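You operate a simulated robot arm through the tools that you are given. There is no shell and no other tool.

Carry out the task below with a simulated robot arm. There is one attempt and no reset: what you move stays moved.

Task
Let the glass cool, lock the keys and wipe off the two spills.
Fine: the dried milk patch and the sauce splash; hob off, no scourer on a ring while HOT shows; scourer put back. What is to be rubbed or washed off counts as gone when no trace of it is left.
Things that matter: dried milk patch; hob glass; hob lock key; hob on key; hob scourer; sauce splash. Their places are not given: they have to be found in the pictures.

It is judged by the outcome, as a careful person would: the job done as asked, and still so three seconds after it is handed in. It fails if anything else is knocked over, pushed out of place, dropped, spilled or broken.

Robot
A 7-joint arm with a two-finger parallel gripper, fixed in place. Base frame: the origin is at the foot of the arm, x ahead of it, y to its left, z up; the work surface is at about z = 90. Readings come in cm, degrees, newtons and seconds.
Its first joint turns from -132.0 to 132.0 degrees. Payload 3.91 kg.
The tool frame sits at the grasp point between the pads (the TCP): z along the fingers, y along the line on which they close. The tips reach 3 cm beyond it. Largest opening 11 cm; finger width 2, thickness 1; the body of the gripper, 4.8 by 11.2 cm, starts 5.5 cm behind the TCP.
Orientation is that of the tool frame in the base frame, as a unit quaternion [w, x, y, z]. With the fingers straight down and closing along the base's y, the tool's x points along the base's -x, its y along +y and its z along -z.

Tools
- The arm moves only by the tool move_arm. Its argument "increments" is a list of rows, each a list of 7 numbers: the turn, a rotation vector about the tool's x, y, z in degrees, then the shift along the tool's x, y, z in cm, then the opening, from 0 (shut) to 1 (fully open). In form: [[rx, ry, rz, x, y, z, gripper], ...]. A call has 1 to 20 rows; each row shifts and turns the commanded pose from where the row before left it, along the tool's axes as they then stand. A row lasts 0.2 s, in which the tool goes at most 5 cm and 8.6 degrees; a call with a longer step from one row to the next is refused whole, and so is a gripper value outside its range. A pose out of reach is approached as far as the arm can. The call stops where the force on the tool passes 90 N (or 10 N more than at its start, if that is more) or the arm is blocked; 0.2 s more then pass. The fingers move at their own pace (about 10.8 cm/s each) and stop on an object; they squeeze with about 24 N. The grip force told is the motor's: it shows also when the fingers shut on nothing. Time passes only in rows, and 0.2 s behind the last, so rows that do not move let the fingers close. It gives the time, the measured TCP pose, the force on the tool (base axes), the opening and the grip force at its end, in the units of the frame above (readings bear some noise), with the torque about the TCP (base axes, N m) and any sound that the robot's microphone picked up.
- Cameras (640 x 400 px; columns grow to the right, rows downward): "scene" is fixed at [40.05, -65.21, 166.5]; the picture's right is [0.98, -0.20, 0.00], its down [-0.09, -0.43, -0.90] and it looks along [0.18, 0.88, -0.44] (base axes); focal length 333 px, centre (320, 200). "wrist" rides on the gripper at [7.2, 1.7, -10.3] in the tool frame; the picture's right is [-0.23, 0.97, 0.00], its down [-0.76, -0.18, -0.62] and it looks along [-0.61, -0.14, 0.78] (tool axes); focal length 222 px, centre (320, 200).
- grab_frame(camera): a new picture of that camera. It takes no simulated time.
- probe_pixels(camera, pixels): for up to 12 pixels [column, row] of the newest picture of that camera ("zoom" is the newest enlarged one), the place [x, y, z] in the base frame of the surface seen there, good to about 0.2 cm. It takes no simulated time.
- close_up(camera, box): a new picture of the part [left, top, right, bottom] of that camera's present view, enlarged. It takes no simulated time.
- sign_off(): hands the job in; it is judged then, once.

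Unless the task says otherwise, let go and move clear before handing in.

The tools are called as name(argument=value, ...) on one line, values as JSON. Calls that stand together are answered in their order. move_arm: Moves the arm, as the interface text tells. Its arguments: {"type":"object","properties":{"increments":{"type":"array"}},"required":["increments"]} The other tools are called the same way: grab_frame (camera) takes a picture; probe_pixels (camera, pixels) gives the place of the surface under pixels of a picture; close_up (camera, box) takes an enlarged picture of a part of a camera's view; sign_off () hands the job in.

At the start:

```text
time: 0.0
ee_pos: [19.71, 58.79, 123.9]
ee_rot: [0.001, 0.0, 1.0, 0.0]
wrist_force: [0.2, 0.4, -0.1]
moment: [0.01, 0.0, 0.0]
width: 10.98
grasp_force: 0.1
```

scene: 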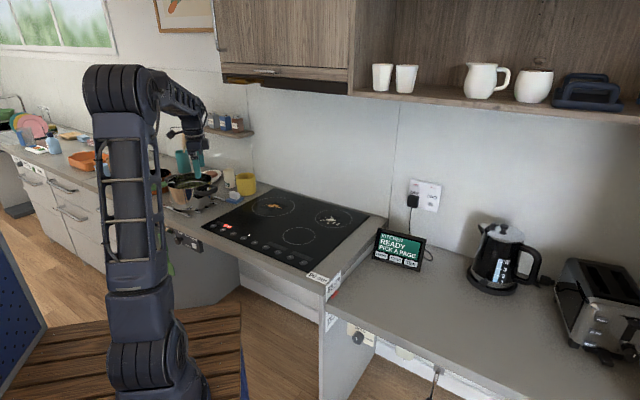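
wrist: 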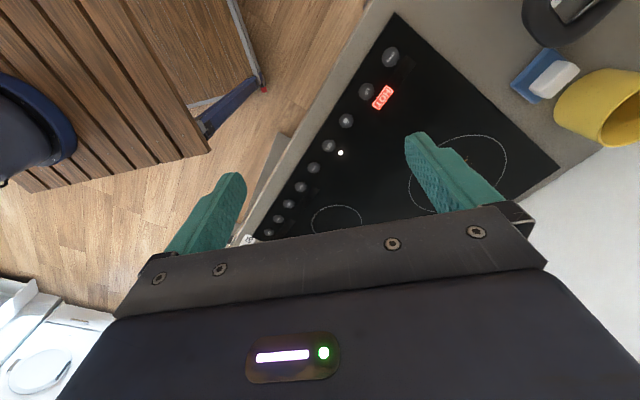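

The scene shows the hob around pixels (200-370, 190-270) with a red display near (227,227) and stains near (268,207) and (328,220). I'll zoom in for detail before moving.

close_up(camera="scene", box=[190, 170, 390, 295])

close_up(camera="wrist", box=[240, 0, 640, 250])

```text
3.20 times, centred on (290, 232) of scene
```

zoom: 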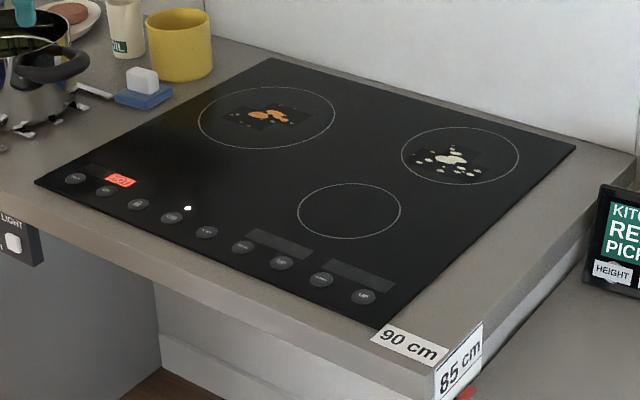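

```text
1.60 times, centred on (440, 125) of wrist
```

zoom: 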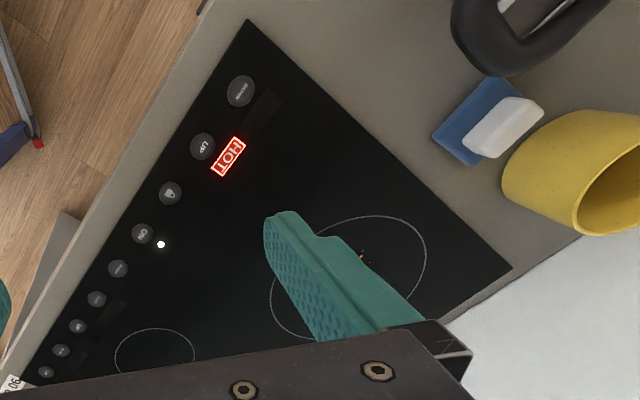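

There are nine keys along the hob's front edge, HOT is lit, and a white dot glows beside the fourth key (ON). I'll zoom tighter to read the keys and find the scourer (the blue/white block at (140,85) of the scene zoom).

close_up(camera="scene", box=[200, 215, 264, 255])

close_up(camera="scene", box=[245, 230, 325, 280])

close_up(camera="scene", box=[160, 160, 272, 230])

close_up(camera="wrist", box=[310, 30, 420, 170])

close_up(camera="wrist", box=[245, 130, 345, 245])

```text
10.00 times, centred on (232, 235) of scene
```

zoom: 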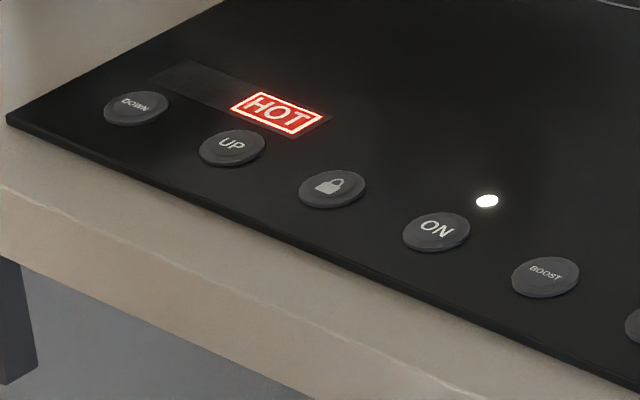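

```text
8.00 times, centred on (285, 255) of scene
```

zoom: 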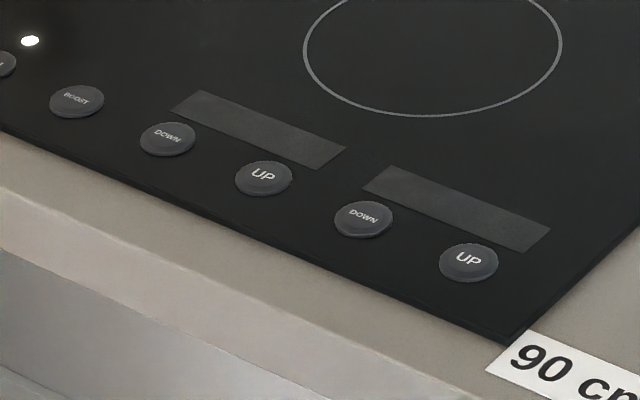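

```text
5.71 times, centred on (216, 195) of scene
```

zoom: 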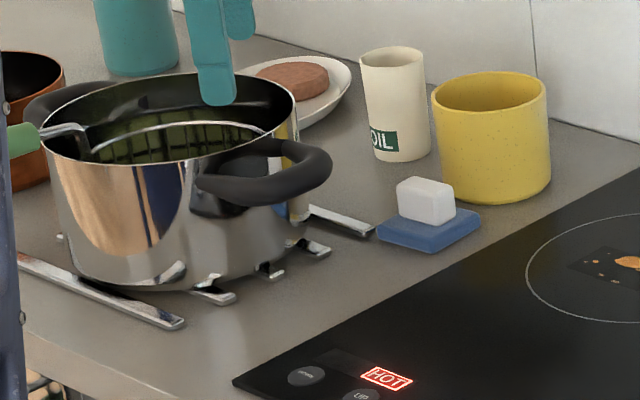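

```text
2.86 times, centred on (365, 100) of wrist
```

zoom: 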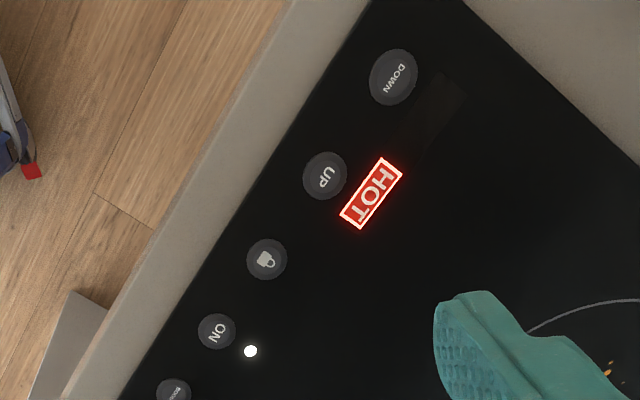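

```text
3.48 times, centred on (295, 188) of wrist
```

zoom: 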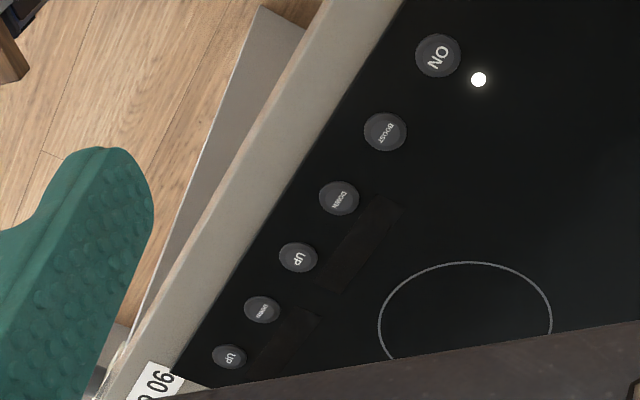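

HOT shows on the left display, the lock key is the third (scene approx (233,234)), ON the fourth (244,238) with its lamp lit. Now I'll get positions of keys, rings, stains, scourer and neighbours.

close_up(camera="scene", box=[190, 170, 390, 295])

probe_pixels(camera="zoom", pixels=[[76, 178], [105, 190], [138, 203], [172, 217], [206, 231], [188, 208], [243, 246], [363, 297], [258, 116], [450, 158], [120, 181], [440, 200]])

probe_pixels(camera="zoom", pixels=[[142, 72], [142, 90], [116, 97], [143, 107], [173, 95], [128, 88], [37, 182], [269, 58], [576, 145], [380, 326], [128, 70], [157, 73]])

probe_pixels(camera="zoom", pixels=[[180, 20], [180, 60], [150, 45], [212, 40], [125, 40], [128, 55], [220, 115], [295, 115], [412, 160], [485, 160], [268, 106], [290, 122]])

```text
3.20 times, centred on (290, 232) of scene
```

zoom: 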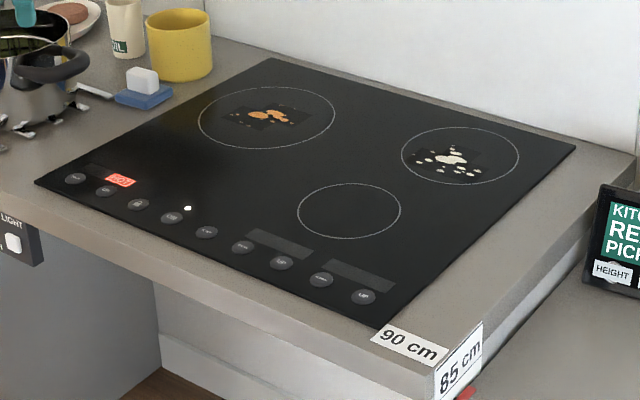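

```text
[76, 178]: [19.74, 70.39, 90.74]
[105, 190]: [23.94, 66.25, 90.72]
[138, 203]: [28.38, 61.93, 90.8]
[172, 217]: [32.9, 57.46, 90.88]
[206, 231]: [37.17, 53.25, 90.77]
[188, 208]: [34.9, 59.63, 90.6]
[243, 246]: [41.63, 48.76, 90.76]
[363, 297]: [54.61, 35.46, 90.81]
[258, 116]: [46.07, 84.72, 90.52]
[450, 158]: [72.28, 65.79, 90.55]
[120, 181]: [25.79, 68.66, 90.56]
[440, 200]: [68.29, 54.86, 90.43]
```

```text
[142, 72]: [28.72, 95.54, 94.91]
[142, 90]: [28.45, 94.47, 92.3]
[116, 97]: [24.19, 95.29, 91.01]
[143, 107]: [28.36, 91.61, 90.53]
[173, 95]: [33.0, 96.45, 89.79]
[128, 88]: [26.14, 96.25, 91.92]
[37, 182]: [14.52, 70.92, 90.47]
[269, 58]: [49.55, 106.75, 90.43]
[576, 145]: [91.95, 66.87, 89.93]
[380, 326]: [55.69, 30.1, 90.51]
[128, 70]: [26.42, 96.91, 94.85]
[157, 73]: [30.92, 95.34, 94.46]
```

```text
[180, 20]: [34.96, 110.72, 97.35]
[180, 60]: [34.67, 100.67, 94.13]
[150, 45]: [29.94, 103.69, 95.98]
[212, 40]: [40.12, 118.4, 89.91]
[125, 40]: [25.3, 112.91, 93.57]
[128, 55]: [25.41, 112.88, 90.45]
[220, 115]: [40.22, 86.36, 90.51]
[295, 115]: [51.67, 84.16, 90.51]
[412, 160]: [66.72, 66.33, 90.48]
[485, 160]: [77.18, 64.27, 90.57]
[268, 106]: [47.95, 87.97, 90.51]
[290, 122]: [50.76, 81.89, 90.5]
```

The hob's key row runs along the (1,-1) direction; ON key is at about (32.9,57.5,90.85) and lock at (28.4,61.9). I'll shut the fingers and move over the ON key at a safe height, then check.

move_arm(increments=[[0, 0, 0, -2.2, -0.22, 3.5, 0], [0, 0, 0, -2.2, -0.22, 3.5, 0], [0, 0, 0, -2.2, -0.22, 3.5, 0], [0, 0, 0, -2.2, -0.22, 3.5, 0], [0, 0, 0, -2.2, -0.22, 3.5, 0], [0, 0, 0, -2.19, -0.23, 3.5, 0], [0, 0, 0, 0, 0, 3, 0], [0, 0, 0, 0, 0, 0, 0], [0, 0, 0, 0, 0, 0, 0]])

close_up(camera="scene", box=[200, 160, 296, 220])

close_up(camera="scene", box=[216, 180, 256, 205])

grab_frame(camera="wrist")

grab_frame(camera="scene")

```text
time: 2.0
ee_pos: [33.03, 57.39, 99.92]
ee_rot: [0.001, -0.001, 1.0, 0.0]
wrist_force: [0.0, 0.3, -0.5]
moment: [0.02, -0.04, 0.03]
width: 0.0
grasp_force: 23.6
```

```text
6.67 times, centred on (248, 190) of scene
```

zoom: 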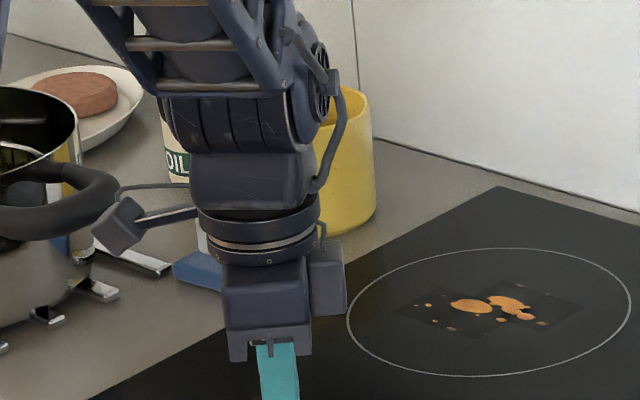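

```text
16.00 times, centred on (236, 192) of scene
```

zoom: 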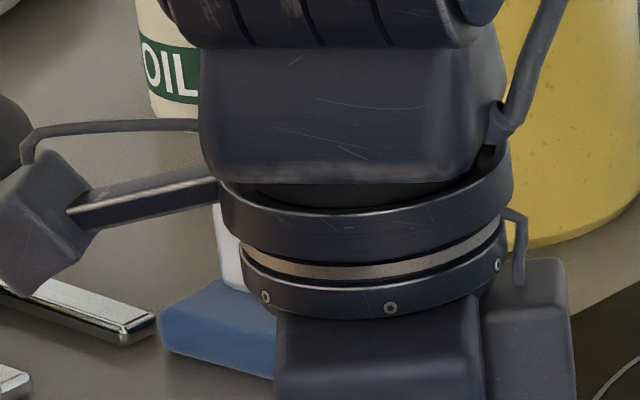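

```text
taken
```

wrist: 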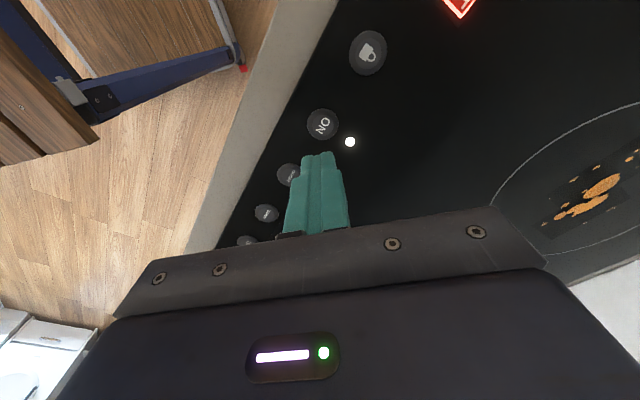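

```text
taken
```

scene: 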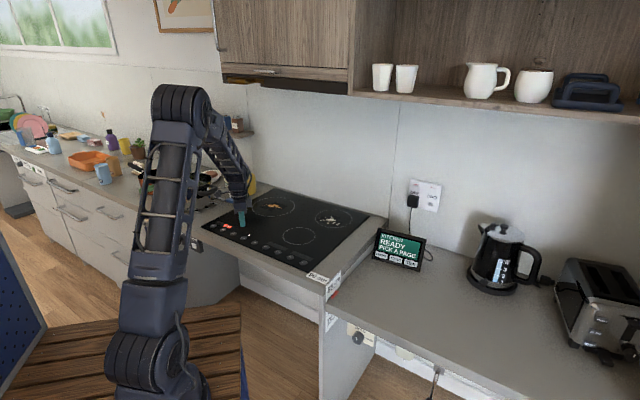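

The tips hang above the ON key (wrist pixel (322,124)). I'll confirm key positions by probing the wrist view.

probe_pixels(camera="wrist", pixels=[[322, 124], [309, 124], [337, 124], [350, 142], [368, 53], [290, 174], [322, 110]])

```text
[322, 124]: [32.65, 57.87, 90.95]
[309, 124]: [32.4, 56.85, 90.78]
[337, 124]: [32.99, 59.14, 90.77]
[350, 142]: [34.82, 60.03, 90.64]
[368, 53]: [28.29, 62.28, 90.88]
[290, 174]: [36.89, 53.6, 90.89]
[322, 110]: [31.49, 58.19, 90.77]
```

ON's centre is about (32.75,57.65,90.9). I'll descend to just above the key and then press in small steps.

move_arm(increments=[[0, 0, 0, 0.2, 0.2, 2, 0], [0, 0, 0, 0, 0, 2, 0], [0, 0, 0, 0, 0, 1.3, 0], [0, 0, 0, 0, 0, 0, 0], [0, 0, 0, 0, 0, 0.3, 0], [0, 0, 0, 0, 0, 0.2, 0], [0, 0, 0, 0, 0, 0, 0]])

```text
time: 3.6
ee_pos: [32.87, 57.8, 93.95]
ee_rot: [0.0, -0.001, 1.0, 0.0]
wrist_force: [0.5, -0.1, -0.3]
moment: [0.02, -0.02, 0.01]
width: 0.01
grasp_force: 24.4
```

Tip is right at the key top with no contact yet; I'll press a further 0.2–0.4 cm in small steps.

move_arm(increments=[[0, 0, 0, 0, 0, 0.15, 0], [0, 0, 0, 0, 0, 0.1, 0], [0, 0, 0, 0, 0, 0, 0]])

grab_frame(camera="wrist")

```text
time: 4.4
ee_pos: [32.75, 57.68, 93.78]
ee_rot: [0.0, -0.001, 1.0, 0.0]
wrist_force: [-0.2, 0.1, -0.2]
moment: [-0.01, 0.0, -0.01]
width: 0.0
grasp_force: 24.0
```

```text
taken
```

wrist: 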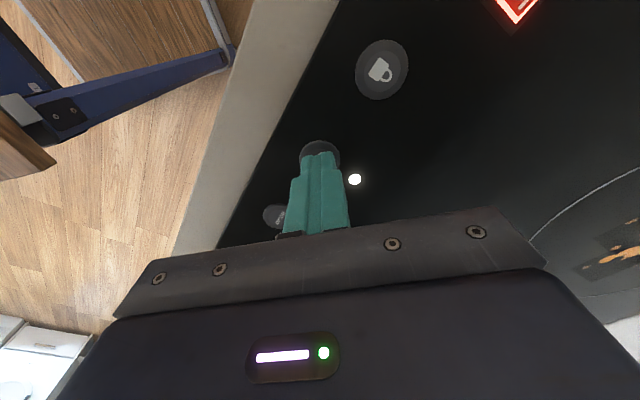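

No force yet and the lamp is still on at (355,179). I'll press on in 0.1 cm steps.

move_arm(increments=[[0, 0, 0, 0, 0, 0.1, 0], [0, 0, 0, 0, 0, 0.1, 0], [0, 0, 0, 0, 0, 0, 0]])

grab_frame(camera="wrist")

```text
time: 5.2
ee_pos: [32.79, 57.77, 93.73]
ee_rot: [-0.001, -0.001, 1.0, 0.0]
wrist_force: [0.5, 0.1, 1.2]
moment: [0.03, -0.01, -0.02]
width: 0.0
grasp_force: 24.4
```

```text
taken
```

wrist: 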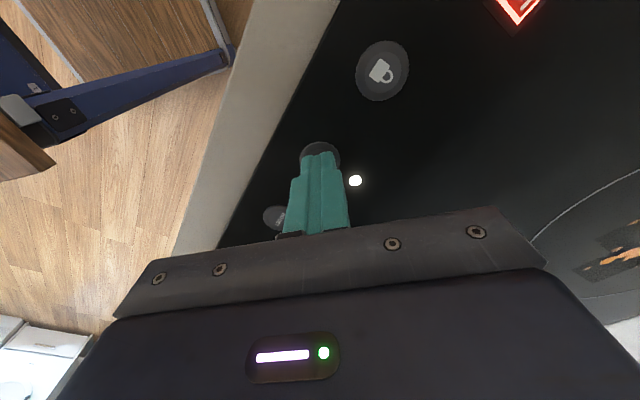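

Contact has just begun (1.2 N). I'll press a bit deeper.

move_arm(increments=[[0, 0, 0, 0, 0, 0.1, 0], [0, 0, 0, 0, 0, 0.1, 0], [0, 0, 0, 0, 0, 0, 0]])

grab_frame(camera="wrist")

```text
time: 6.0
ee_pos: [32.88, 57.67, 93.62]
ee_rot: [0.0, 0.0, 1.0, 0.0]
wrist_force: [-3.1, -8.4, 26.2]
moment: [-0.28, 0.2, -0.14]
width: 0.01
grasp_force: 24.0
```

```text
taken
```

wrist: 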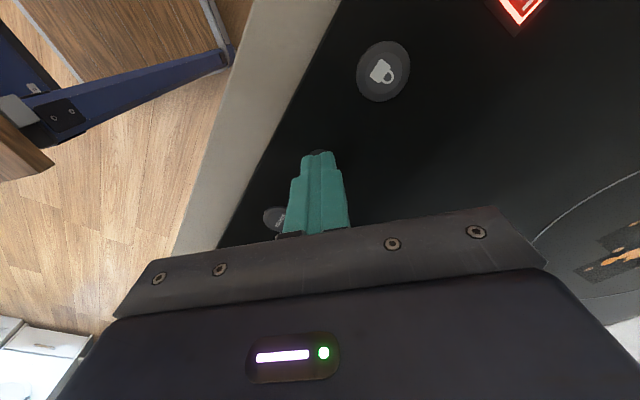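

The lamp beside ON went out, so the hob is switched off. I'll lift, look, and shift over the lock key.

move_arm(increments=[[0, 0, 0, 0, 0, -1.5, 0], [0, 0, 0, 0, 0, -1.5, 0], [0, 0, 0, 2.2, 2.2, 0, 0], [0, 0, 0, 2.2, 2.2, 0, 0], [0, 0, 0, 0, 0, 0, 0], [0, 0, 0, 0, 0, 0, 0]])

grab_frame(camera="wrist")

close_up(camera="scene", box=[200, 215, 264, 255])

```text
time: 7.4
ee_pos: [28.26, 62.2, 96.36]
ee_rot: [0.001, 0.0, 1.0, 0.001]
wrist_force: [-0.4, -0.3, 0.5]
moment: [0.02, -0.03, 0.02]
width: 0.0
grasp_force: 24.2
```

```text
taken
```

wrist: 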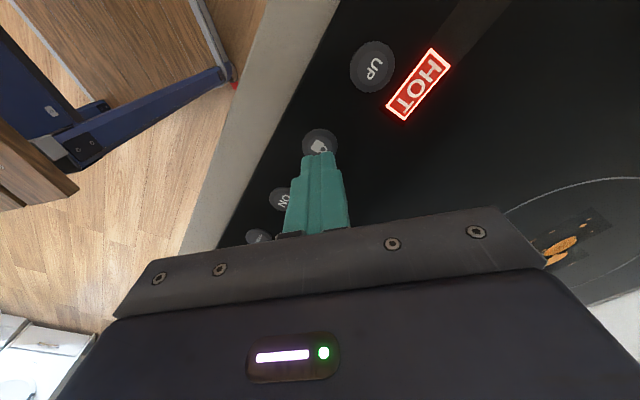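

```text
10.00 times, centred on (232, 235) of scene
```

zoom: 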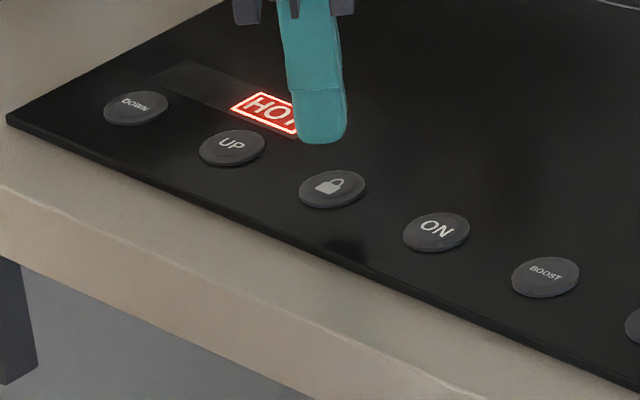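

Hob is off, HOT still lit. Now I press the lock key, down to about TCP z 93.6.

move_arm(increments=[[0, 0, 0, 0, 0, 1.3, 0], [0, 0, 0, 0, 0, 1.2, 0], [0, 0, 0, 0, 0, 0.1, 0], [0, 0, 0, 0, 0, 0.1, 0], [0, 0, 0, 0, 0, 0, 0]])

grab_frame(camera="wrist")

```text
time: 8.6
ee_pos: [28.29, 62.16, 93.82]
ee_rot: [0.001, 0.0, 1.0, 0.0]
wrist_force: [0.7, -0.8, 0.4]
moment: [-0.01, 0.03, 0.02]
width: 0.0
grasp_force: 24.1
```

```text
taken
```

wrist: 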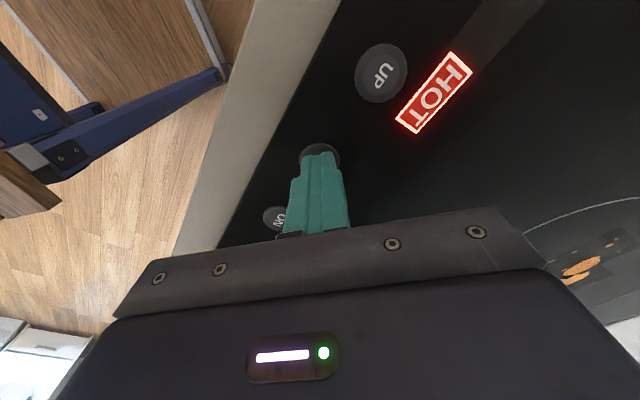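

Just above contact. I'll press the last 0.3 cm in steps.

move_arm(increments=[[0, 0, 0, 0, 0, 0.1, 0], [0, 0, 0, 0, 0, 0.1, 0], [0, 0, 0, 0, 0, 0.1, 0], [0, 0, 0, 0, 0, 0.0, 0]])

grab_frame(camera="wrist")

close_up(camera="scene", box=[200, 215, 264, 255])

```text
time: 9.6
ee_pos: [28.39, 62.23, 93.53]
ee_rot: [0.0, 0.0, 1.0, 0.002]
wrist_force: [-0.3, 0.3, 22.1]
moment: [-0.14, 0.09, 0.08]
width: 0.0
grasp_force: 23.6
```

```text
taken
```

wrist: 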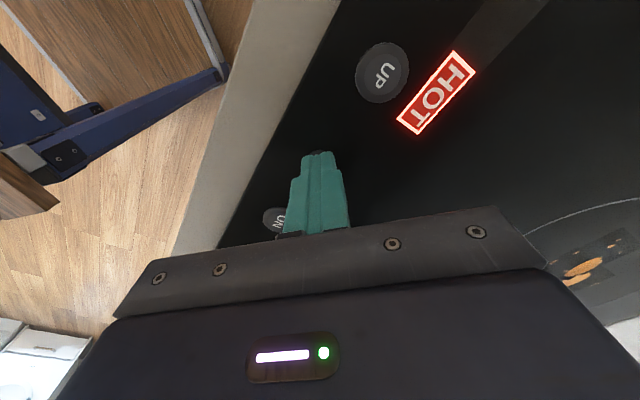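

```text
10.00 times, centred on (232, 235) of scene
```

zoom: 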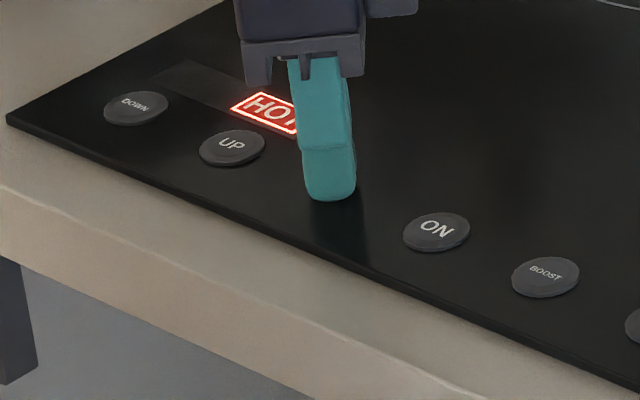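

The key is pressed at 22 N but no lock indication is seen yet. It may need a hold, so I'll hold and look.

move_arm(increments=[[0, 0, 0, 0, 0, 0, 0], [0, 0, 0, 0, 0, 0, 0], [0, 0, 0, 0, 0, 0, 0]])

grab_frame(camera="wrist")

close_up(camera="scene", box=[200, 205, 328, 285])

```text
time: 10.4
ee_pos: [28.18, 62.22, 93.6]
ee_rot: [-0.001, 0.0, 1.0, 0.001]
wrist_force: [0.6, 3.7, 34.7]
moment: [0.04, 0.13, 0.12]
width: 0.0
grasp_force: 24.1
```

```text
taken
```

wrist: 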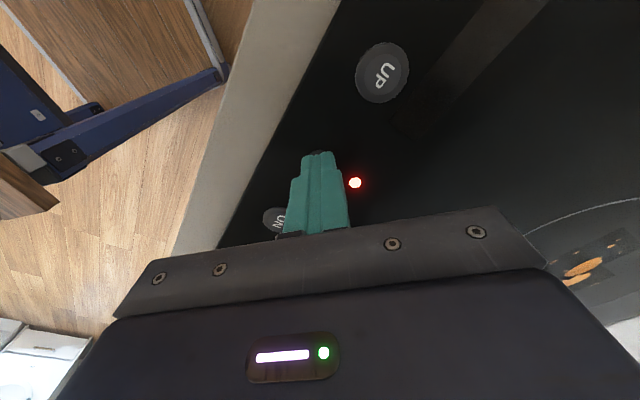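

```text
5.00 times, centred on (264, 245) of scene
```

zoom: 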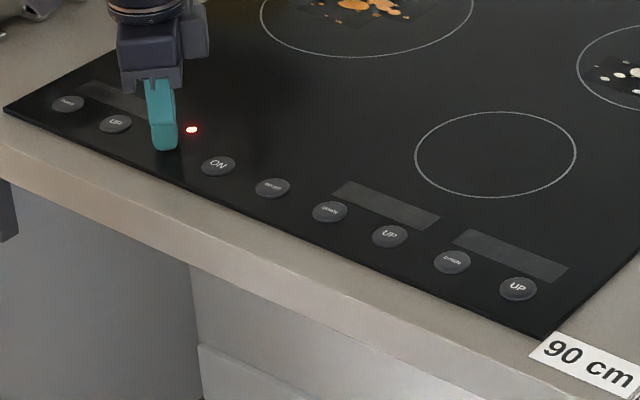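

The red lock lamp is lit at wrist (355,182), and the HOT display has gone out. I'll release the key and lift clear, then check both displays.

move_arm(increments=[[0, 0, 0, 0, 0, -1.5, 0], [0, 0, 0, 0, 0, -3, 0], [0, 0, 0, 0, 0, -4, 0], [0, 0, 0, 0, 0, -4, 0], [0, 0, 0, 0, 0, 0, 0], [0, 0, 0, 0, 0, 0, 0]])

grab_frame(camera="wrist")

close_up(camera="scene", box=[200, 205, 328, 285])

```text
time: 11.8
ee_pos: [28.4, 61.9, 106.01]
ee_rot: [-0.001, 0.0, 1.0, 0.0]
wrist_force: [0.8, -0.4, -0.7]
moment: [-0.03, -0.02, 0.0]
width: 0.01
grasp_force: 23.5
```

```text
taken
```

wrist: 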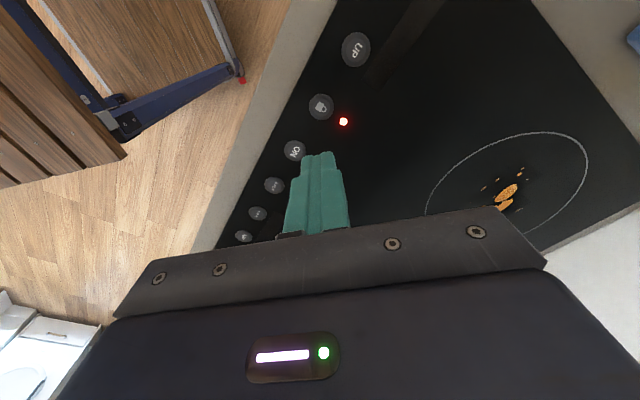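

```text
5.00 times, centred on (264, 245) of scene
```

zoom: 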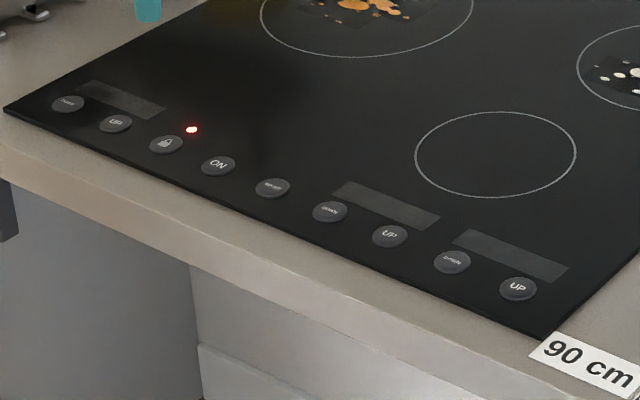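

Lock lamp stays red, hob off, HOT not shown. Now I'll inspect the scourer's geometry near scene pixel (234,197).

close_up(camera="scene", box=[202, 170, 266, 210])

grab_frame(camera="scene")

```text
10.00 times, centred on (234, 190) of scene
```

zoom: 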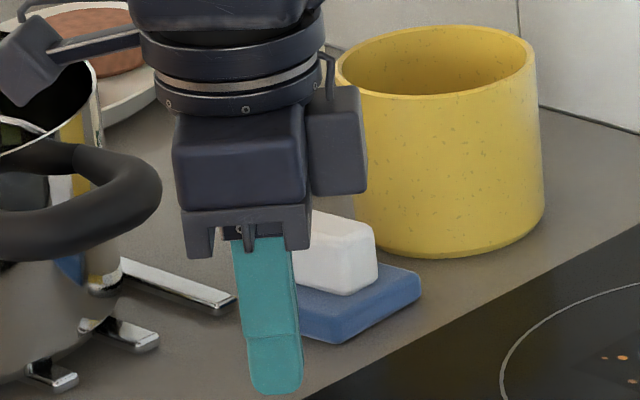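

```text
taken
```

scene: 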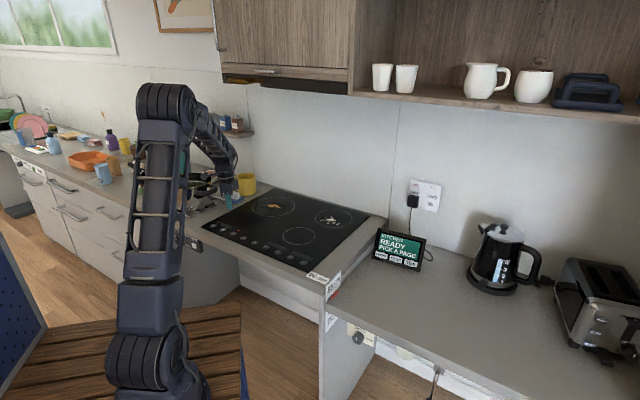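

The gripper blocks part of the scourer in this view. I'll rise and move toward it to see it from above with the wrist camera.

move_arm(increments=[[0, 0, 0, 0.4, 0, -4, 0.5], [0, 0, 0, 0.4, 3, -3, 0.5], [0, 0, 0, 0.4, 3.5, -2, 0.5], [0, 0, 0, 0.4, 4, -2, 0.5], [0, 0, 0, 0.4, 4, -2, 0.5], [0, 0, 0, 0.4, 3.6, -1, 0.5], [0, 0, 0, 0, 0, 0, 0.5], [0, 0, 0, 0, 0, 0, 0.5]])

grab_frame(camera="wrist")

grab_frame(camera="scene")

```text
time: 13.6
ee_pos: [26.1, 80.32, 120.2]
ee_rot: [-0.001, 0.0, 1.0, 0.001]
wrist_force: [-0.5, -0.2, -0.3]
moment: [0.0, 0.04, 0.01]
width: 5.51
grasp_force: 0.0
```

```text
taken
```

wrist: 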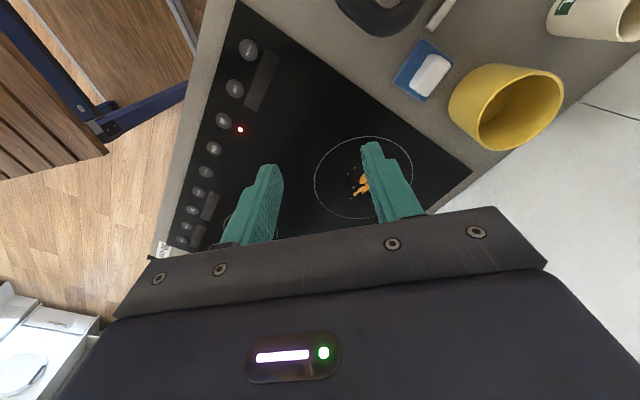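

```text
taken
```

scene: 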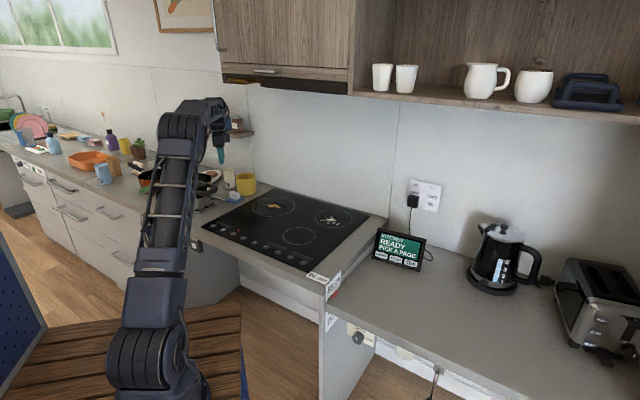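

The scourer is seen well at wrist (424,72). I'll zoom in and probe its corners and surroundings.

close_up(camera="wrist", box=[360, 0, 520, 100])

close_up(camera="wrist", box=[380, 30, 476, 110])

```text
4.00 times, centred on (440, 50) of wrist
```

zoom: 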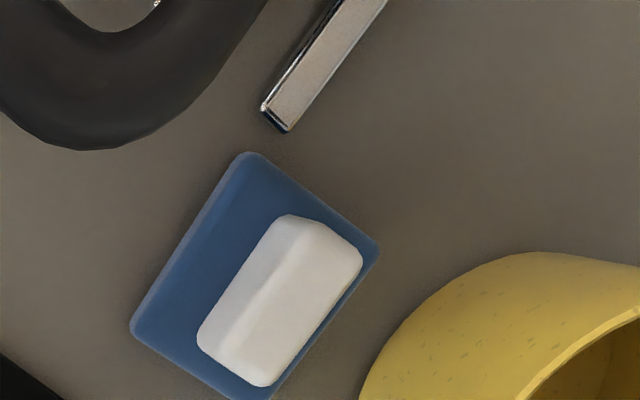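

```text
5.00 times, centred on (428, 70) of wrist
```

zoom: 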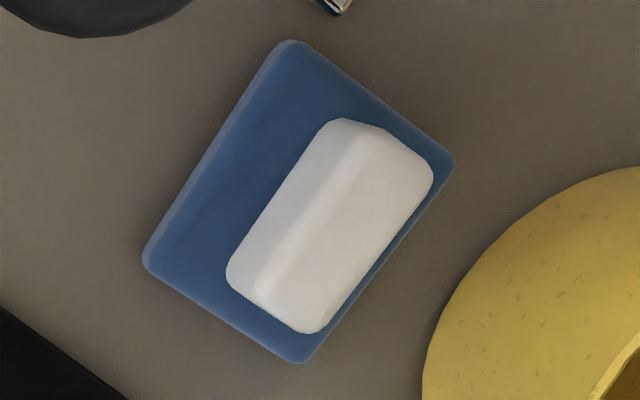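

probe_pixels(camera="zoom", pixels=[[293, 45], [448, 168], [302, 357], [150, 258], [342, 125], [425, 185], [305, 325], [270, 250], [330, 220], [372, 240], [340, 4], [430, 350]])

probe_pixels(camera="wrist", pixels=[[456, 88], [500, 68], [560, 85], [500, 150], [480, 140], [440, 8], [375, 30], [404, 12], [362, 182], [415, 170], [548, 25], [525, 75]])

```text
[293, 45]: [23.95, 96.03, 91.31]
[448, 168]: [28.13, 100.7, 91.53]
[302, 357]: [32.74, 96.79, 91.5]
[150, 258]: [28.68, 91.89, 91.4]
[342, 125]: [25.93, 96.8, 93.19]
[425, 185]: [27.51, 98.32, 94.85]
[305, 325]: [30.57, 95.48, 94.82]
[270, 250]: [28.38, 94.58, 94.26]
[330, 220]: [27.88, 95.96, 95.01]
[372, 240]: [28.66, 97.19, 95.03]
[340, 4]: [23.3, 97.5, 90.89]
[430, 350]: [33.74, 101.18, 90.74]
```

```text
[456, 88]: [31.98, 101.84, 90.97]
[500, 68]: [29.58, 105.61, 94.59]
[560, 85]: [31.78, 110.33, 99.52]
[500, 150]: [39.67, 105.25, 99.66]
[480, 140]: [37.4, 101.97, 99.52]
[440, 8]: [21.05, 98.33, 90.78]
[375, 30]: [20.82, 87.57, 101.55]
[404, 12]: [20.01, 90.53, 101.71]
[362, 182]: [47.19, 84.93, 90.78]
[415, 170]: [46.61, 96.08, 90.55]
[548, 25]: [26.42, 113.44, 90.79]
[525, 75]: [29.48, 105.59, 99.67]
```

The pad is about 6.3 cm square, centred near (28.4,96.35), its handle (top z 95) running along (0.75,-0.66); the canister and pot handle (z≈101.6 at (20.8,87.6)) are close. Because it lies about 100 cm out, I'll grip across the handle with the tool tilted; first I yaw the tool by 139° at height.

move_arm(increments=[[0, 0, -8.176, 0, 0, 0, 0.5], [0, 0, -8.176, 0, 0, 0, 0.5], [0, 0, -8.176, 0, 0, 0, 0.5], [0, 0, -8.176, 0, 0, 0, 0.5], [0, 0, -8.176, 0, 0, 0, 0.5], [0, 0, -8.176, 0, 0, 0, 0.5], [0, 0, -8.176, 0, 0, 0, 0.5], [0, 0, -8.176, 0, 0, 0, 0.5], [0, 0, -8.176, 0, 0, 0, 0.5], [0, 0, -8.176, 0, 0, 0, 0.5], [0, 0, -8.176, 0, 0, 0, 0.5], [0, 0, -8.176, 0, 0, 0, 0.5], [0, 0, -8.176, 0, 0, 0, 0.5], [0, 0, -8.176, 0, 0, 0, 0.5], [0, 0, -8.176, 0, 0, 0, 0.5], [0, 0, -8.176, 0, 0, 0, 0.5], [0, 0, -8.176, 0, 0, 0, 0.5], [0, 0, 0, 0, 0, 0, 0.5], [0, 0, 0, 0, 0, 0, 0.5]])

grab_frame(camera="wrist")

grab_frame(camera="scene")

```text
time: 17.6
ee_pos: [25.88, 80.3, 120.08]
ee_rot: [0.001, 0.937, -0.349, 0.001]
wrist_force: [0.1, 0.4, 0.3]
moment: [-0.02, 0.01, 0.01]
width: 5.49
grasp_force: 0.1
```

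```text
taken
```

wrist: 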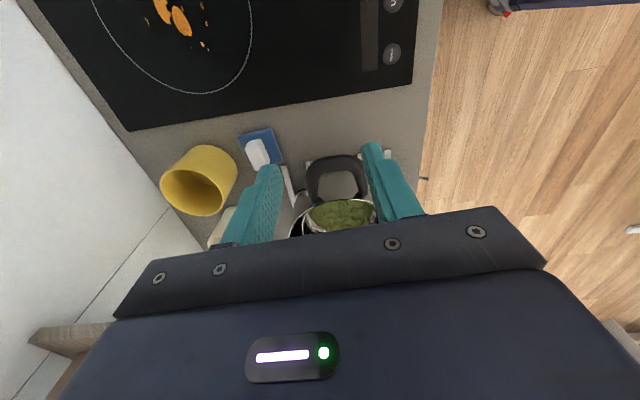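

```text
taken
```

scene: 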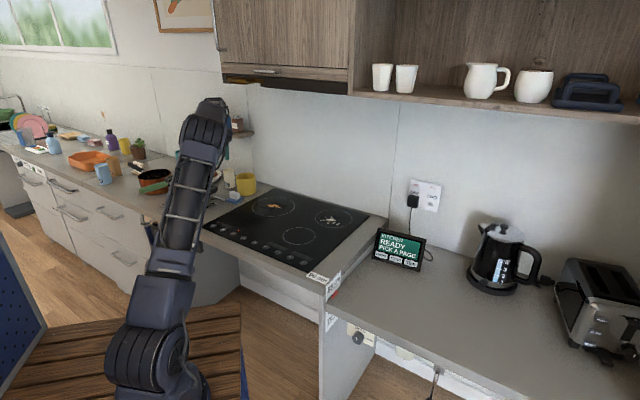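

Yaw is right (tool x along the scourer's long direction). Now I tilt the tool 25° and probe nearby obstacles (pot, shelf, canister).

probe_pixels(camera="wrist", pixels=[[320, 160], [345, 165], [300, 225], [315, 185], [50, 335], [180, 160], [225, 160], [200, 205], [250, 150], [270, 145], [290, 185], [140, 250]])

move_arm(increments=[[0, -8.333, 0, 0, 0, 0, 0.5], [0, -8.333, 0, 0, 0, 0, 0.5], [0, -8.333, 0, 0, 0, 0, 0.5], [0, 0, 0, 0, 0, 0, 0.5], [0, 0, 0, 0, 0, 0, 0.5]])

grab_frame(camera="wrist")

```text
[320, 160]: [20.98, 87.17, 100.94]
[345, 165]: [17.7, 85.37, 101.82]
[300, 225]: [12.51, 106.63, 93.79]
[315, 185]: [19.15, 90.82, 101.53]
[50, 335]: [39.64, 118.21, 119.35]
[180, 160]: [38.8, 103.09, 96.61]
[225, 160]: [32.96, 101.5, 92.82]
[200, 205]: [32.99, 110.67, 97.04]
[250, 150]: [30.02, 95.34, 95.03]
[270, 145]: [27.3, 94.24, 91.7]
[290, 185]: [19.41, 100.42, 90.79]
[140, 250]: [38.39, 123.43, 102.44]
```

```text
time: 18.8
ee_pos: [26.05, 80.16, 120.14]
ee_rot: [-0.076, 0.915, -0.342, -0.202]
wrist_force: [0.5, -0.4, 0.5]
moment: [0.02, -0.01, 0.0]
width: 5.49
grasp_force: 0.0
```

```text
taken
```

wrist: 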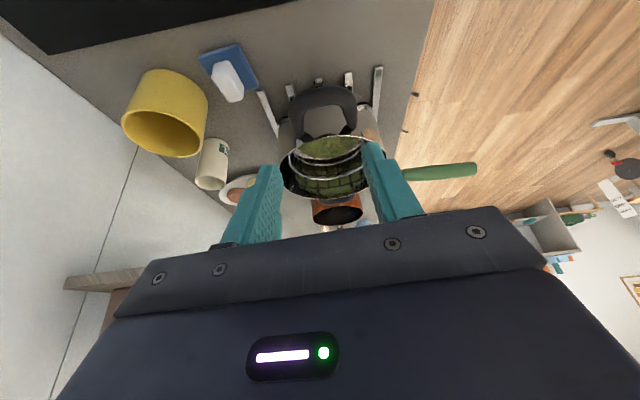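

Tilted properly, and obstacles are clear of the path (shelf at y≈118, pot handle at z≈102). I move to a hover about 11 cm above the grasp point.

move_arm(increments=[[0, 0, 0, -0.307, -2.295, 2.735, 0.5], [0, 0, 0, -0.307, -2.295, 2.735, 0.5], [0, 0, 0, -0.307, -2.295, 2.735, 0.5], [0, 0, 0, -0.307, -2.295, 2.735, 0.5], [0, 0, 0, -0.307, -2.295, 2.735, 0.5], [0, 0, 0, -0.307, -2.295, 2.735, 0.5], [0, 0, 0, 0, 0, 0, 0.5], [0, 0, 0, 0, 0, 0, 0.5]])

grab_frame(camera="wrist")

close_up(camera="scene", box=[170, 110, 330, 210])

```text
time: 20.6
ee_pos: [28.39, 96.2, 105.76]
ee_rot: [-0.076, 0.915, -0.341, -0.203]
wrist_force: [0.0, 0.0, 0.8]
moment: [-0.02, -0.01, 0.02]
width: 5.5
grasp_force: 0.1
```

```text
taken
```

wrist: 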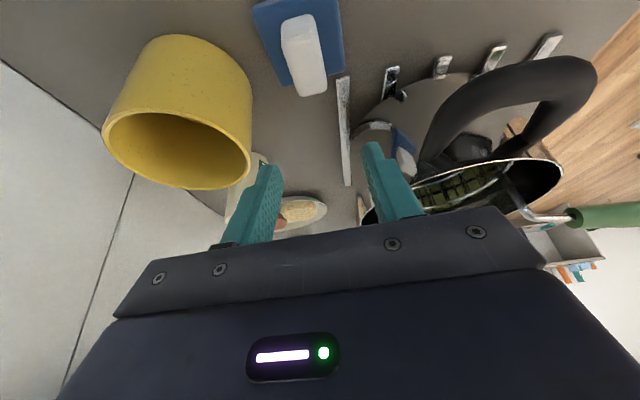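

```text
4.00 times, centred on (250, 160) of scene
```

zoom: 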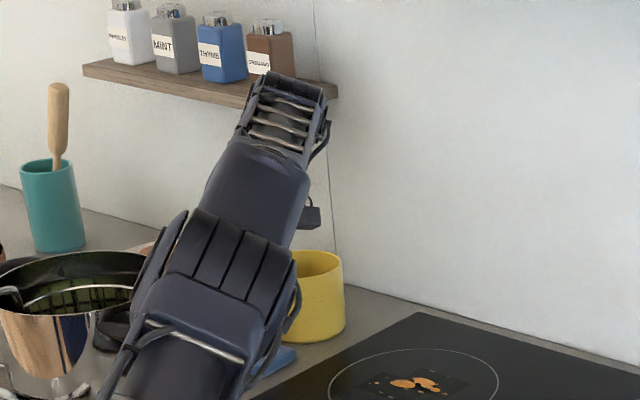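

Hover reached. I'll refine the handle's position from this near view.

close_up(camera="wrist", box=[230, 0, 374, 90])

probe_pixels(camera="wrist", pixels=[[282, 22], [312, 16], [326, 85], [301, 92], [297, 28], [305, 60], [287, 60], [322, 60], [255, 8], [335, 2], [344, 70], [287, 84]])

```text
4.44 times, centred on (302, 45) of wrist
```

zoom: 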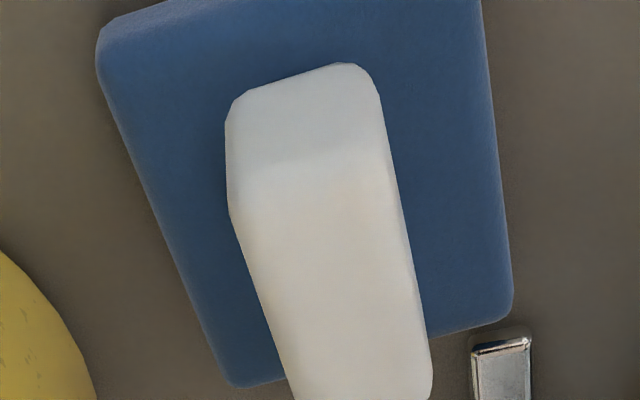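

```text
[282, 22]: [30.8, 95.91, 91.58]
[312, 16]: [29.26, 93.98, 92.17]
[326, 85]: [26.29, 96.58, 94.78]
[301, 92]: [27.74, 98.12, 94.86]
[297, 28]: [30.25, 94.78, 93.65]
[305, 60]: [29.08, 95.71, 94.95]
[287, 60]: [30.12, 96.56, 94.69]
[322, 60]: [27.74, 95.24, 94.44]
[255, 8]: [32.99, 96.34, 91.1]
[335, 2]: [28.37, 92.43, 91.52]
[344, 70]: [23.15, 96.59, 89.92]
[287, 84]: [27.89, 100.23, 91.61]
```

Handle centre is about (28.5,96.0), matching the TCP's line. I descend straight to TCP z≈94.9 with fingers astride the handle.

move_arm(increments=[[0, 0, 0, 1.265, 0, 2.4175, 0.5], [0, 0, 0, 1.265, 0, 2.4175, 0.5], [0, 0, 0, 1.265, 0, 2.4175, 0.5], [0, 0, 0, 0.632, 0, 1.209, 0.5], [0, 0, 0, 0.633, 0, 1.209, 0.5], [0, 0, 0, 0, 0, 0, 0.5], [0, 0, 0, 0, 0, 0, 0.5]])

grab_frame(camera="wrist")

close_up(camera="scene", box=[180, 140, 276, 200])

```text
time: 22.2
ee_pos: [28.77, 95.99, 94.9]
ee_rot: [-0.076, 0.915, -0.341, -0.203]
wrist_force: [-0.3, 0.9, -0.4]
moment: [0.03, 0.03, 0.01]
width: 5.5
grasp_force: 0.1
```

```text
taken
```

wrist: 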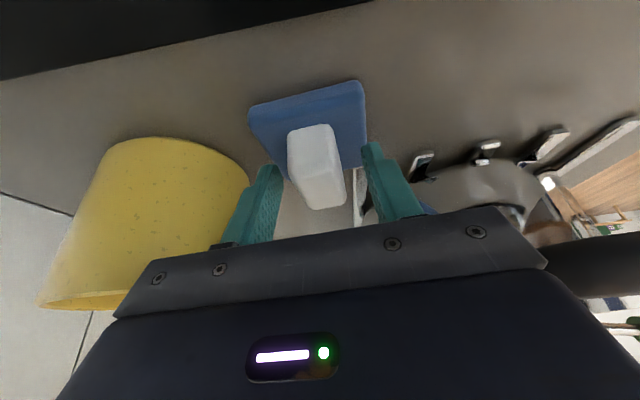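

```text
6.67 times, centred on (228, 170) of scene
```

zoom: 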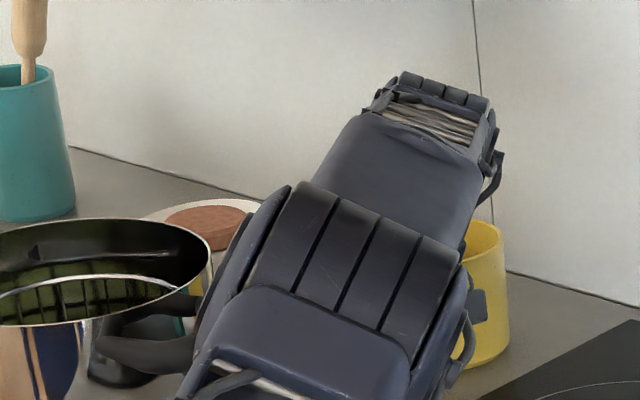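

The handle stands between the fingers in the wrist view (315,165). Closing the gripper.

move_arm(increments=[[0, 0, 0, 0, 0, 0, 0], [0, 0, 0, 0, 0, 0, 0], [0, 0, 0, 0, 0, 0, 0], [0, 0, 0, 0, 0, 0, 0]])

grab_frame(camera="wrist")

```text
time: 23.2
ee_pos: [28.82, 95.84, 95.04]
ee_rot: [-0.076, 0.915, -0.341, -0.203]
wrist_force: [0.0, 0.2, -0.5]
moment: [-0.01, 0.0, -0.01]
width: 2.78
grasp_force: 24.2
```

```text
taken
```

wrist: 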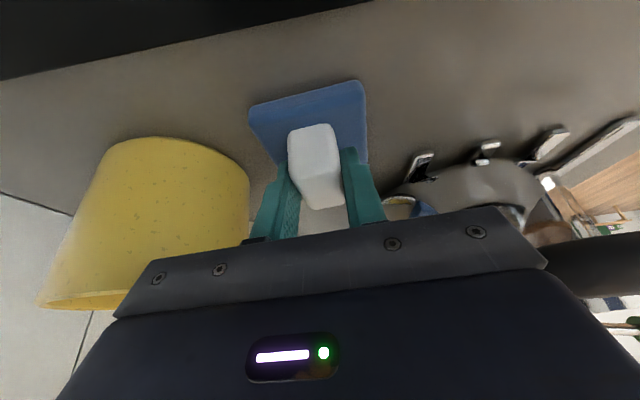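

Gripped (width 2.78 cm, 24 N). I lift straight up 10 cm and check.

move_arm(increments=[[0, 0, 0, -0.423, 0, -0.906, 0], [0, 0, 0, -0.845, 0, -1.81, 0], [0, 0, 0, -1.479, 0, -3.17, 0], [0, 0, 0, -1.479, 0, -3.17, 0], [0, 0, 0, 0, 0, 0, 0], [0, 0, 0, 0, 0, 0, 0]])

grab_frame(camera="wrist")

close_up(camera="scene", box=[220, 180, 380, 280])

```text
time: 24.6
ee_pos: [28.74, 95.66, 105.04]
ee_rot: [-0.076, 0.915, -0.341, -0.203]
wrist_force: [0.0, 0.0, -0.4]
moment: [0.0, -0.03, -0.01]
width: 2.73
grasp_force: 23.7
```

```text
taken
```

wrist: 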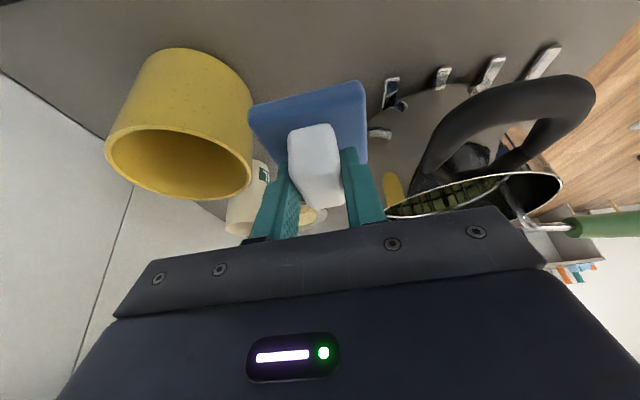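

```text
4.00 times, centred on (300, 230) of scene
```

zoom: 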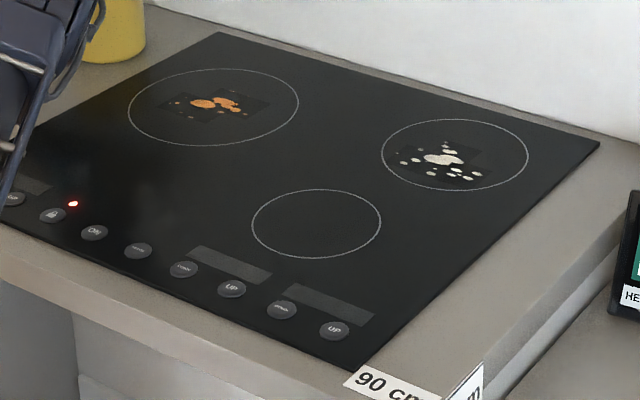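

The scourer is held flat; both stains are visible. I'll zoom in on them and the left display to map extents and confirm HOT is off.

close_up(camera="scene", box=[200, 215, 264, 255])

close_up(camera="scene", box=[312, 205, 360, 235])

probe_pixels(camera="zoom", pixels=[[100, 90], [200, 70], [330, 110], [330, 180], [240, 200], [130, 190], [80, 150], [60, 135], [290, 140], [175, 145], [270, 185], [100, 165]])

close_up(camera="scene", box=[248, 192, 296, 222])

probe_pixels(camera="zoom", pixels=[[100, 110], [150, 75], [250, 70], [330, 110], [300, 170], [210, 170], [60, 130], [150, 155], [250, 130], [160, 115], [210, 100], [260, 155]])

```text
10.00 times, centred on (232, 235) of scene
```

zoom: 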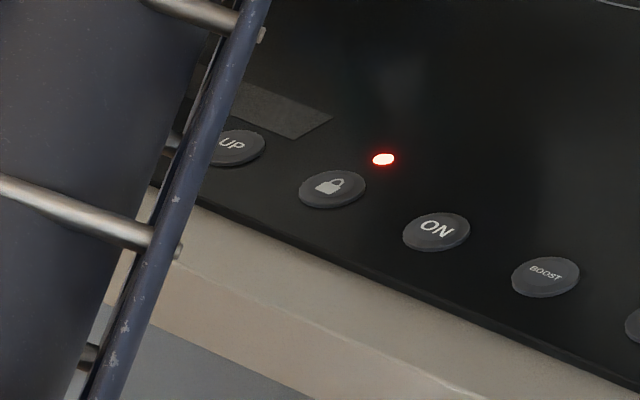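

```text
13.33 times, centred on (336, 220) of scene
```

zoom: 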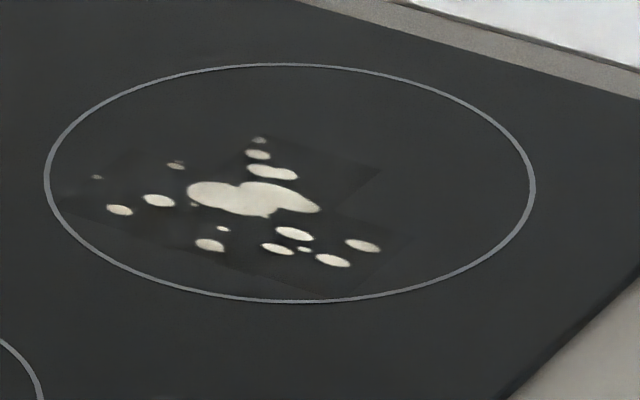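

```text
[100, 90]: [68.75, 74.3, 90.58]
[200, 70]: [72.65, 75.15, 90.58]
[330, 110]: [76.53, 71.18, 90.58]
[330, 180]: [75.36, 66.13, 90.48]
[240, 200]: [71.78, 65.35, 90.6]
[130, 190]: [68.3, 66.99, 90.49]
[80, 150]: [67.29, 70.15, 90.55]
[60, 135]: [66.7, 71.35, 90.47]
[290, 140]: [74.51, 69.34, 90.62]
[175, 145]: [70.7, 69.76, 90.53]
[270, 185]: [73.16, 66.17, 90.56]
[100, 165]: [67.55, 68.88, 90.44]
```

```text
13.33 times, centred on (272, 207) of scene
```

zoom: 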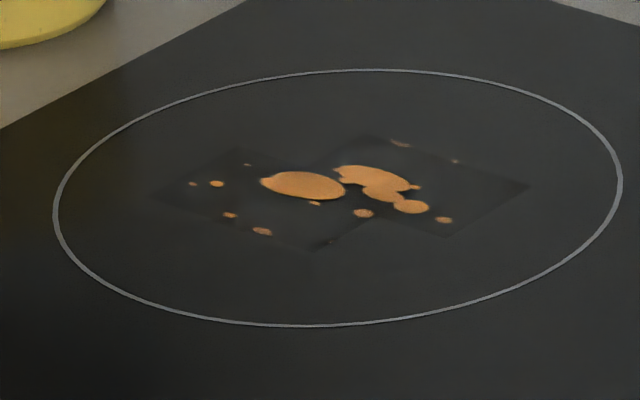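

```text
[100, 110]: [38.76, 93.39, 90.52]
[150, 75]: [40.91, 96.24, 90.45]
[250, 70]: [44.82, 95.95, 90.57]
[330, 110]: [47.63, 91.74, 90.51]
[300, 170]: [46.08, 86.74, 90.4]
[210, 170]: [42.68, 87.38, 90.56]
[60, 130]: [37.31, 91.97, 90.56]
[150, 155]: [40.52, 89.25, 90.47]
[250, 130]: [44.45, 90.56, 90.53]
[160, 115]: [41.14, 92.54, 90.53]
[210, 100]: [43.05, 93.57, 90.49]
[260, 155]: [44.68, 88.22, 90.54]
```

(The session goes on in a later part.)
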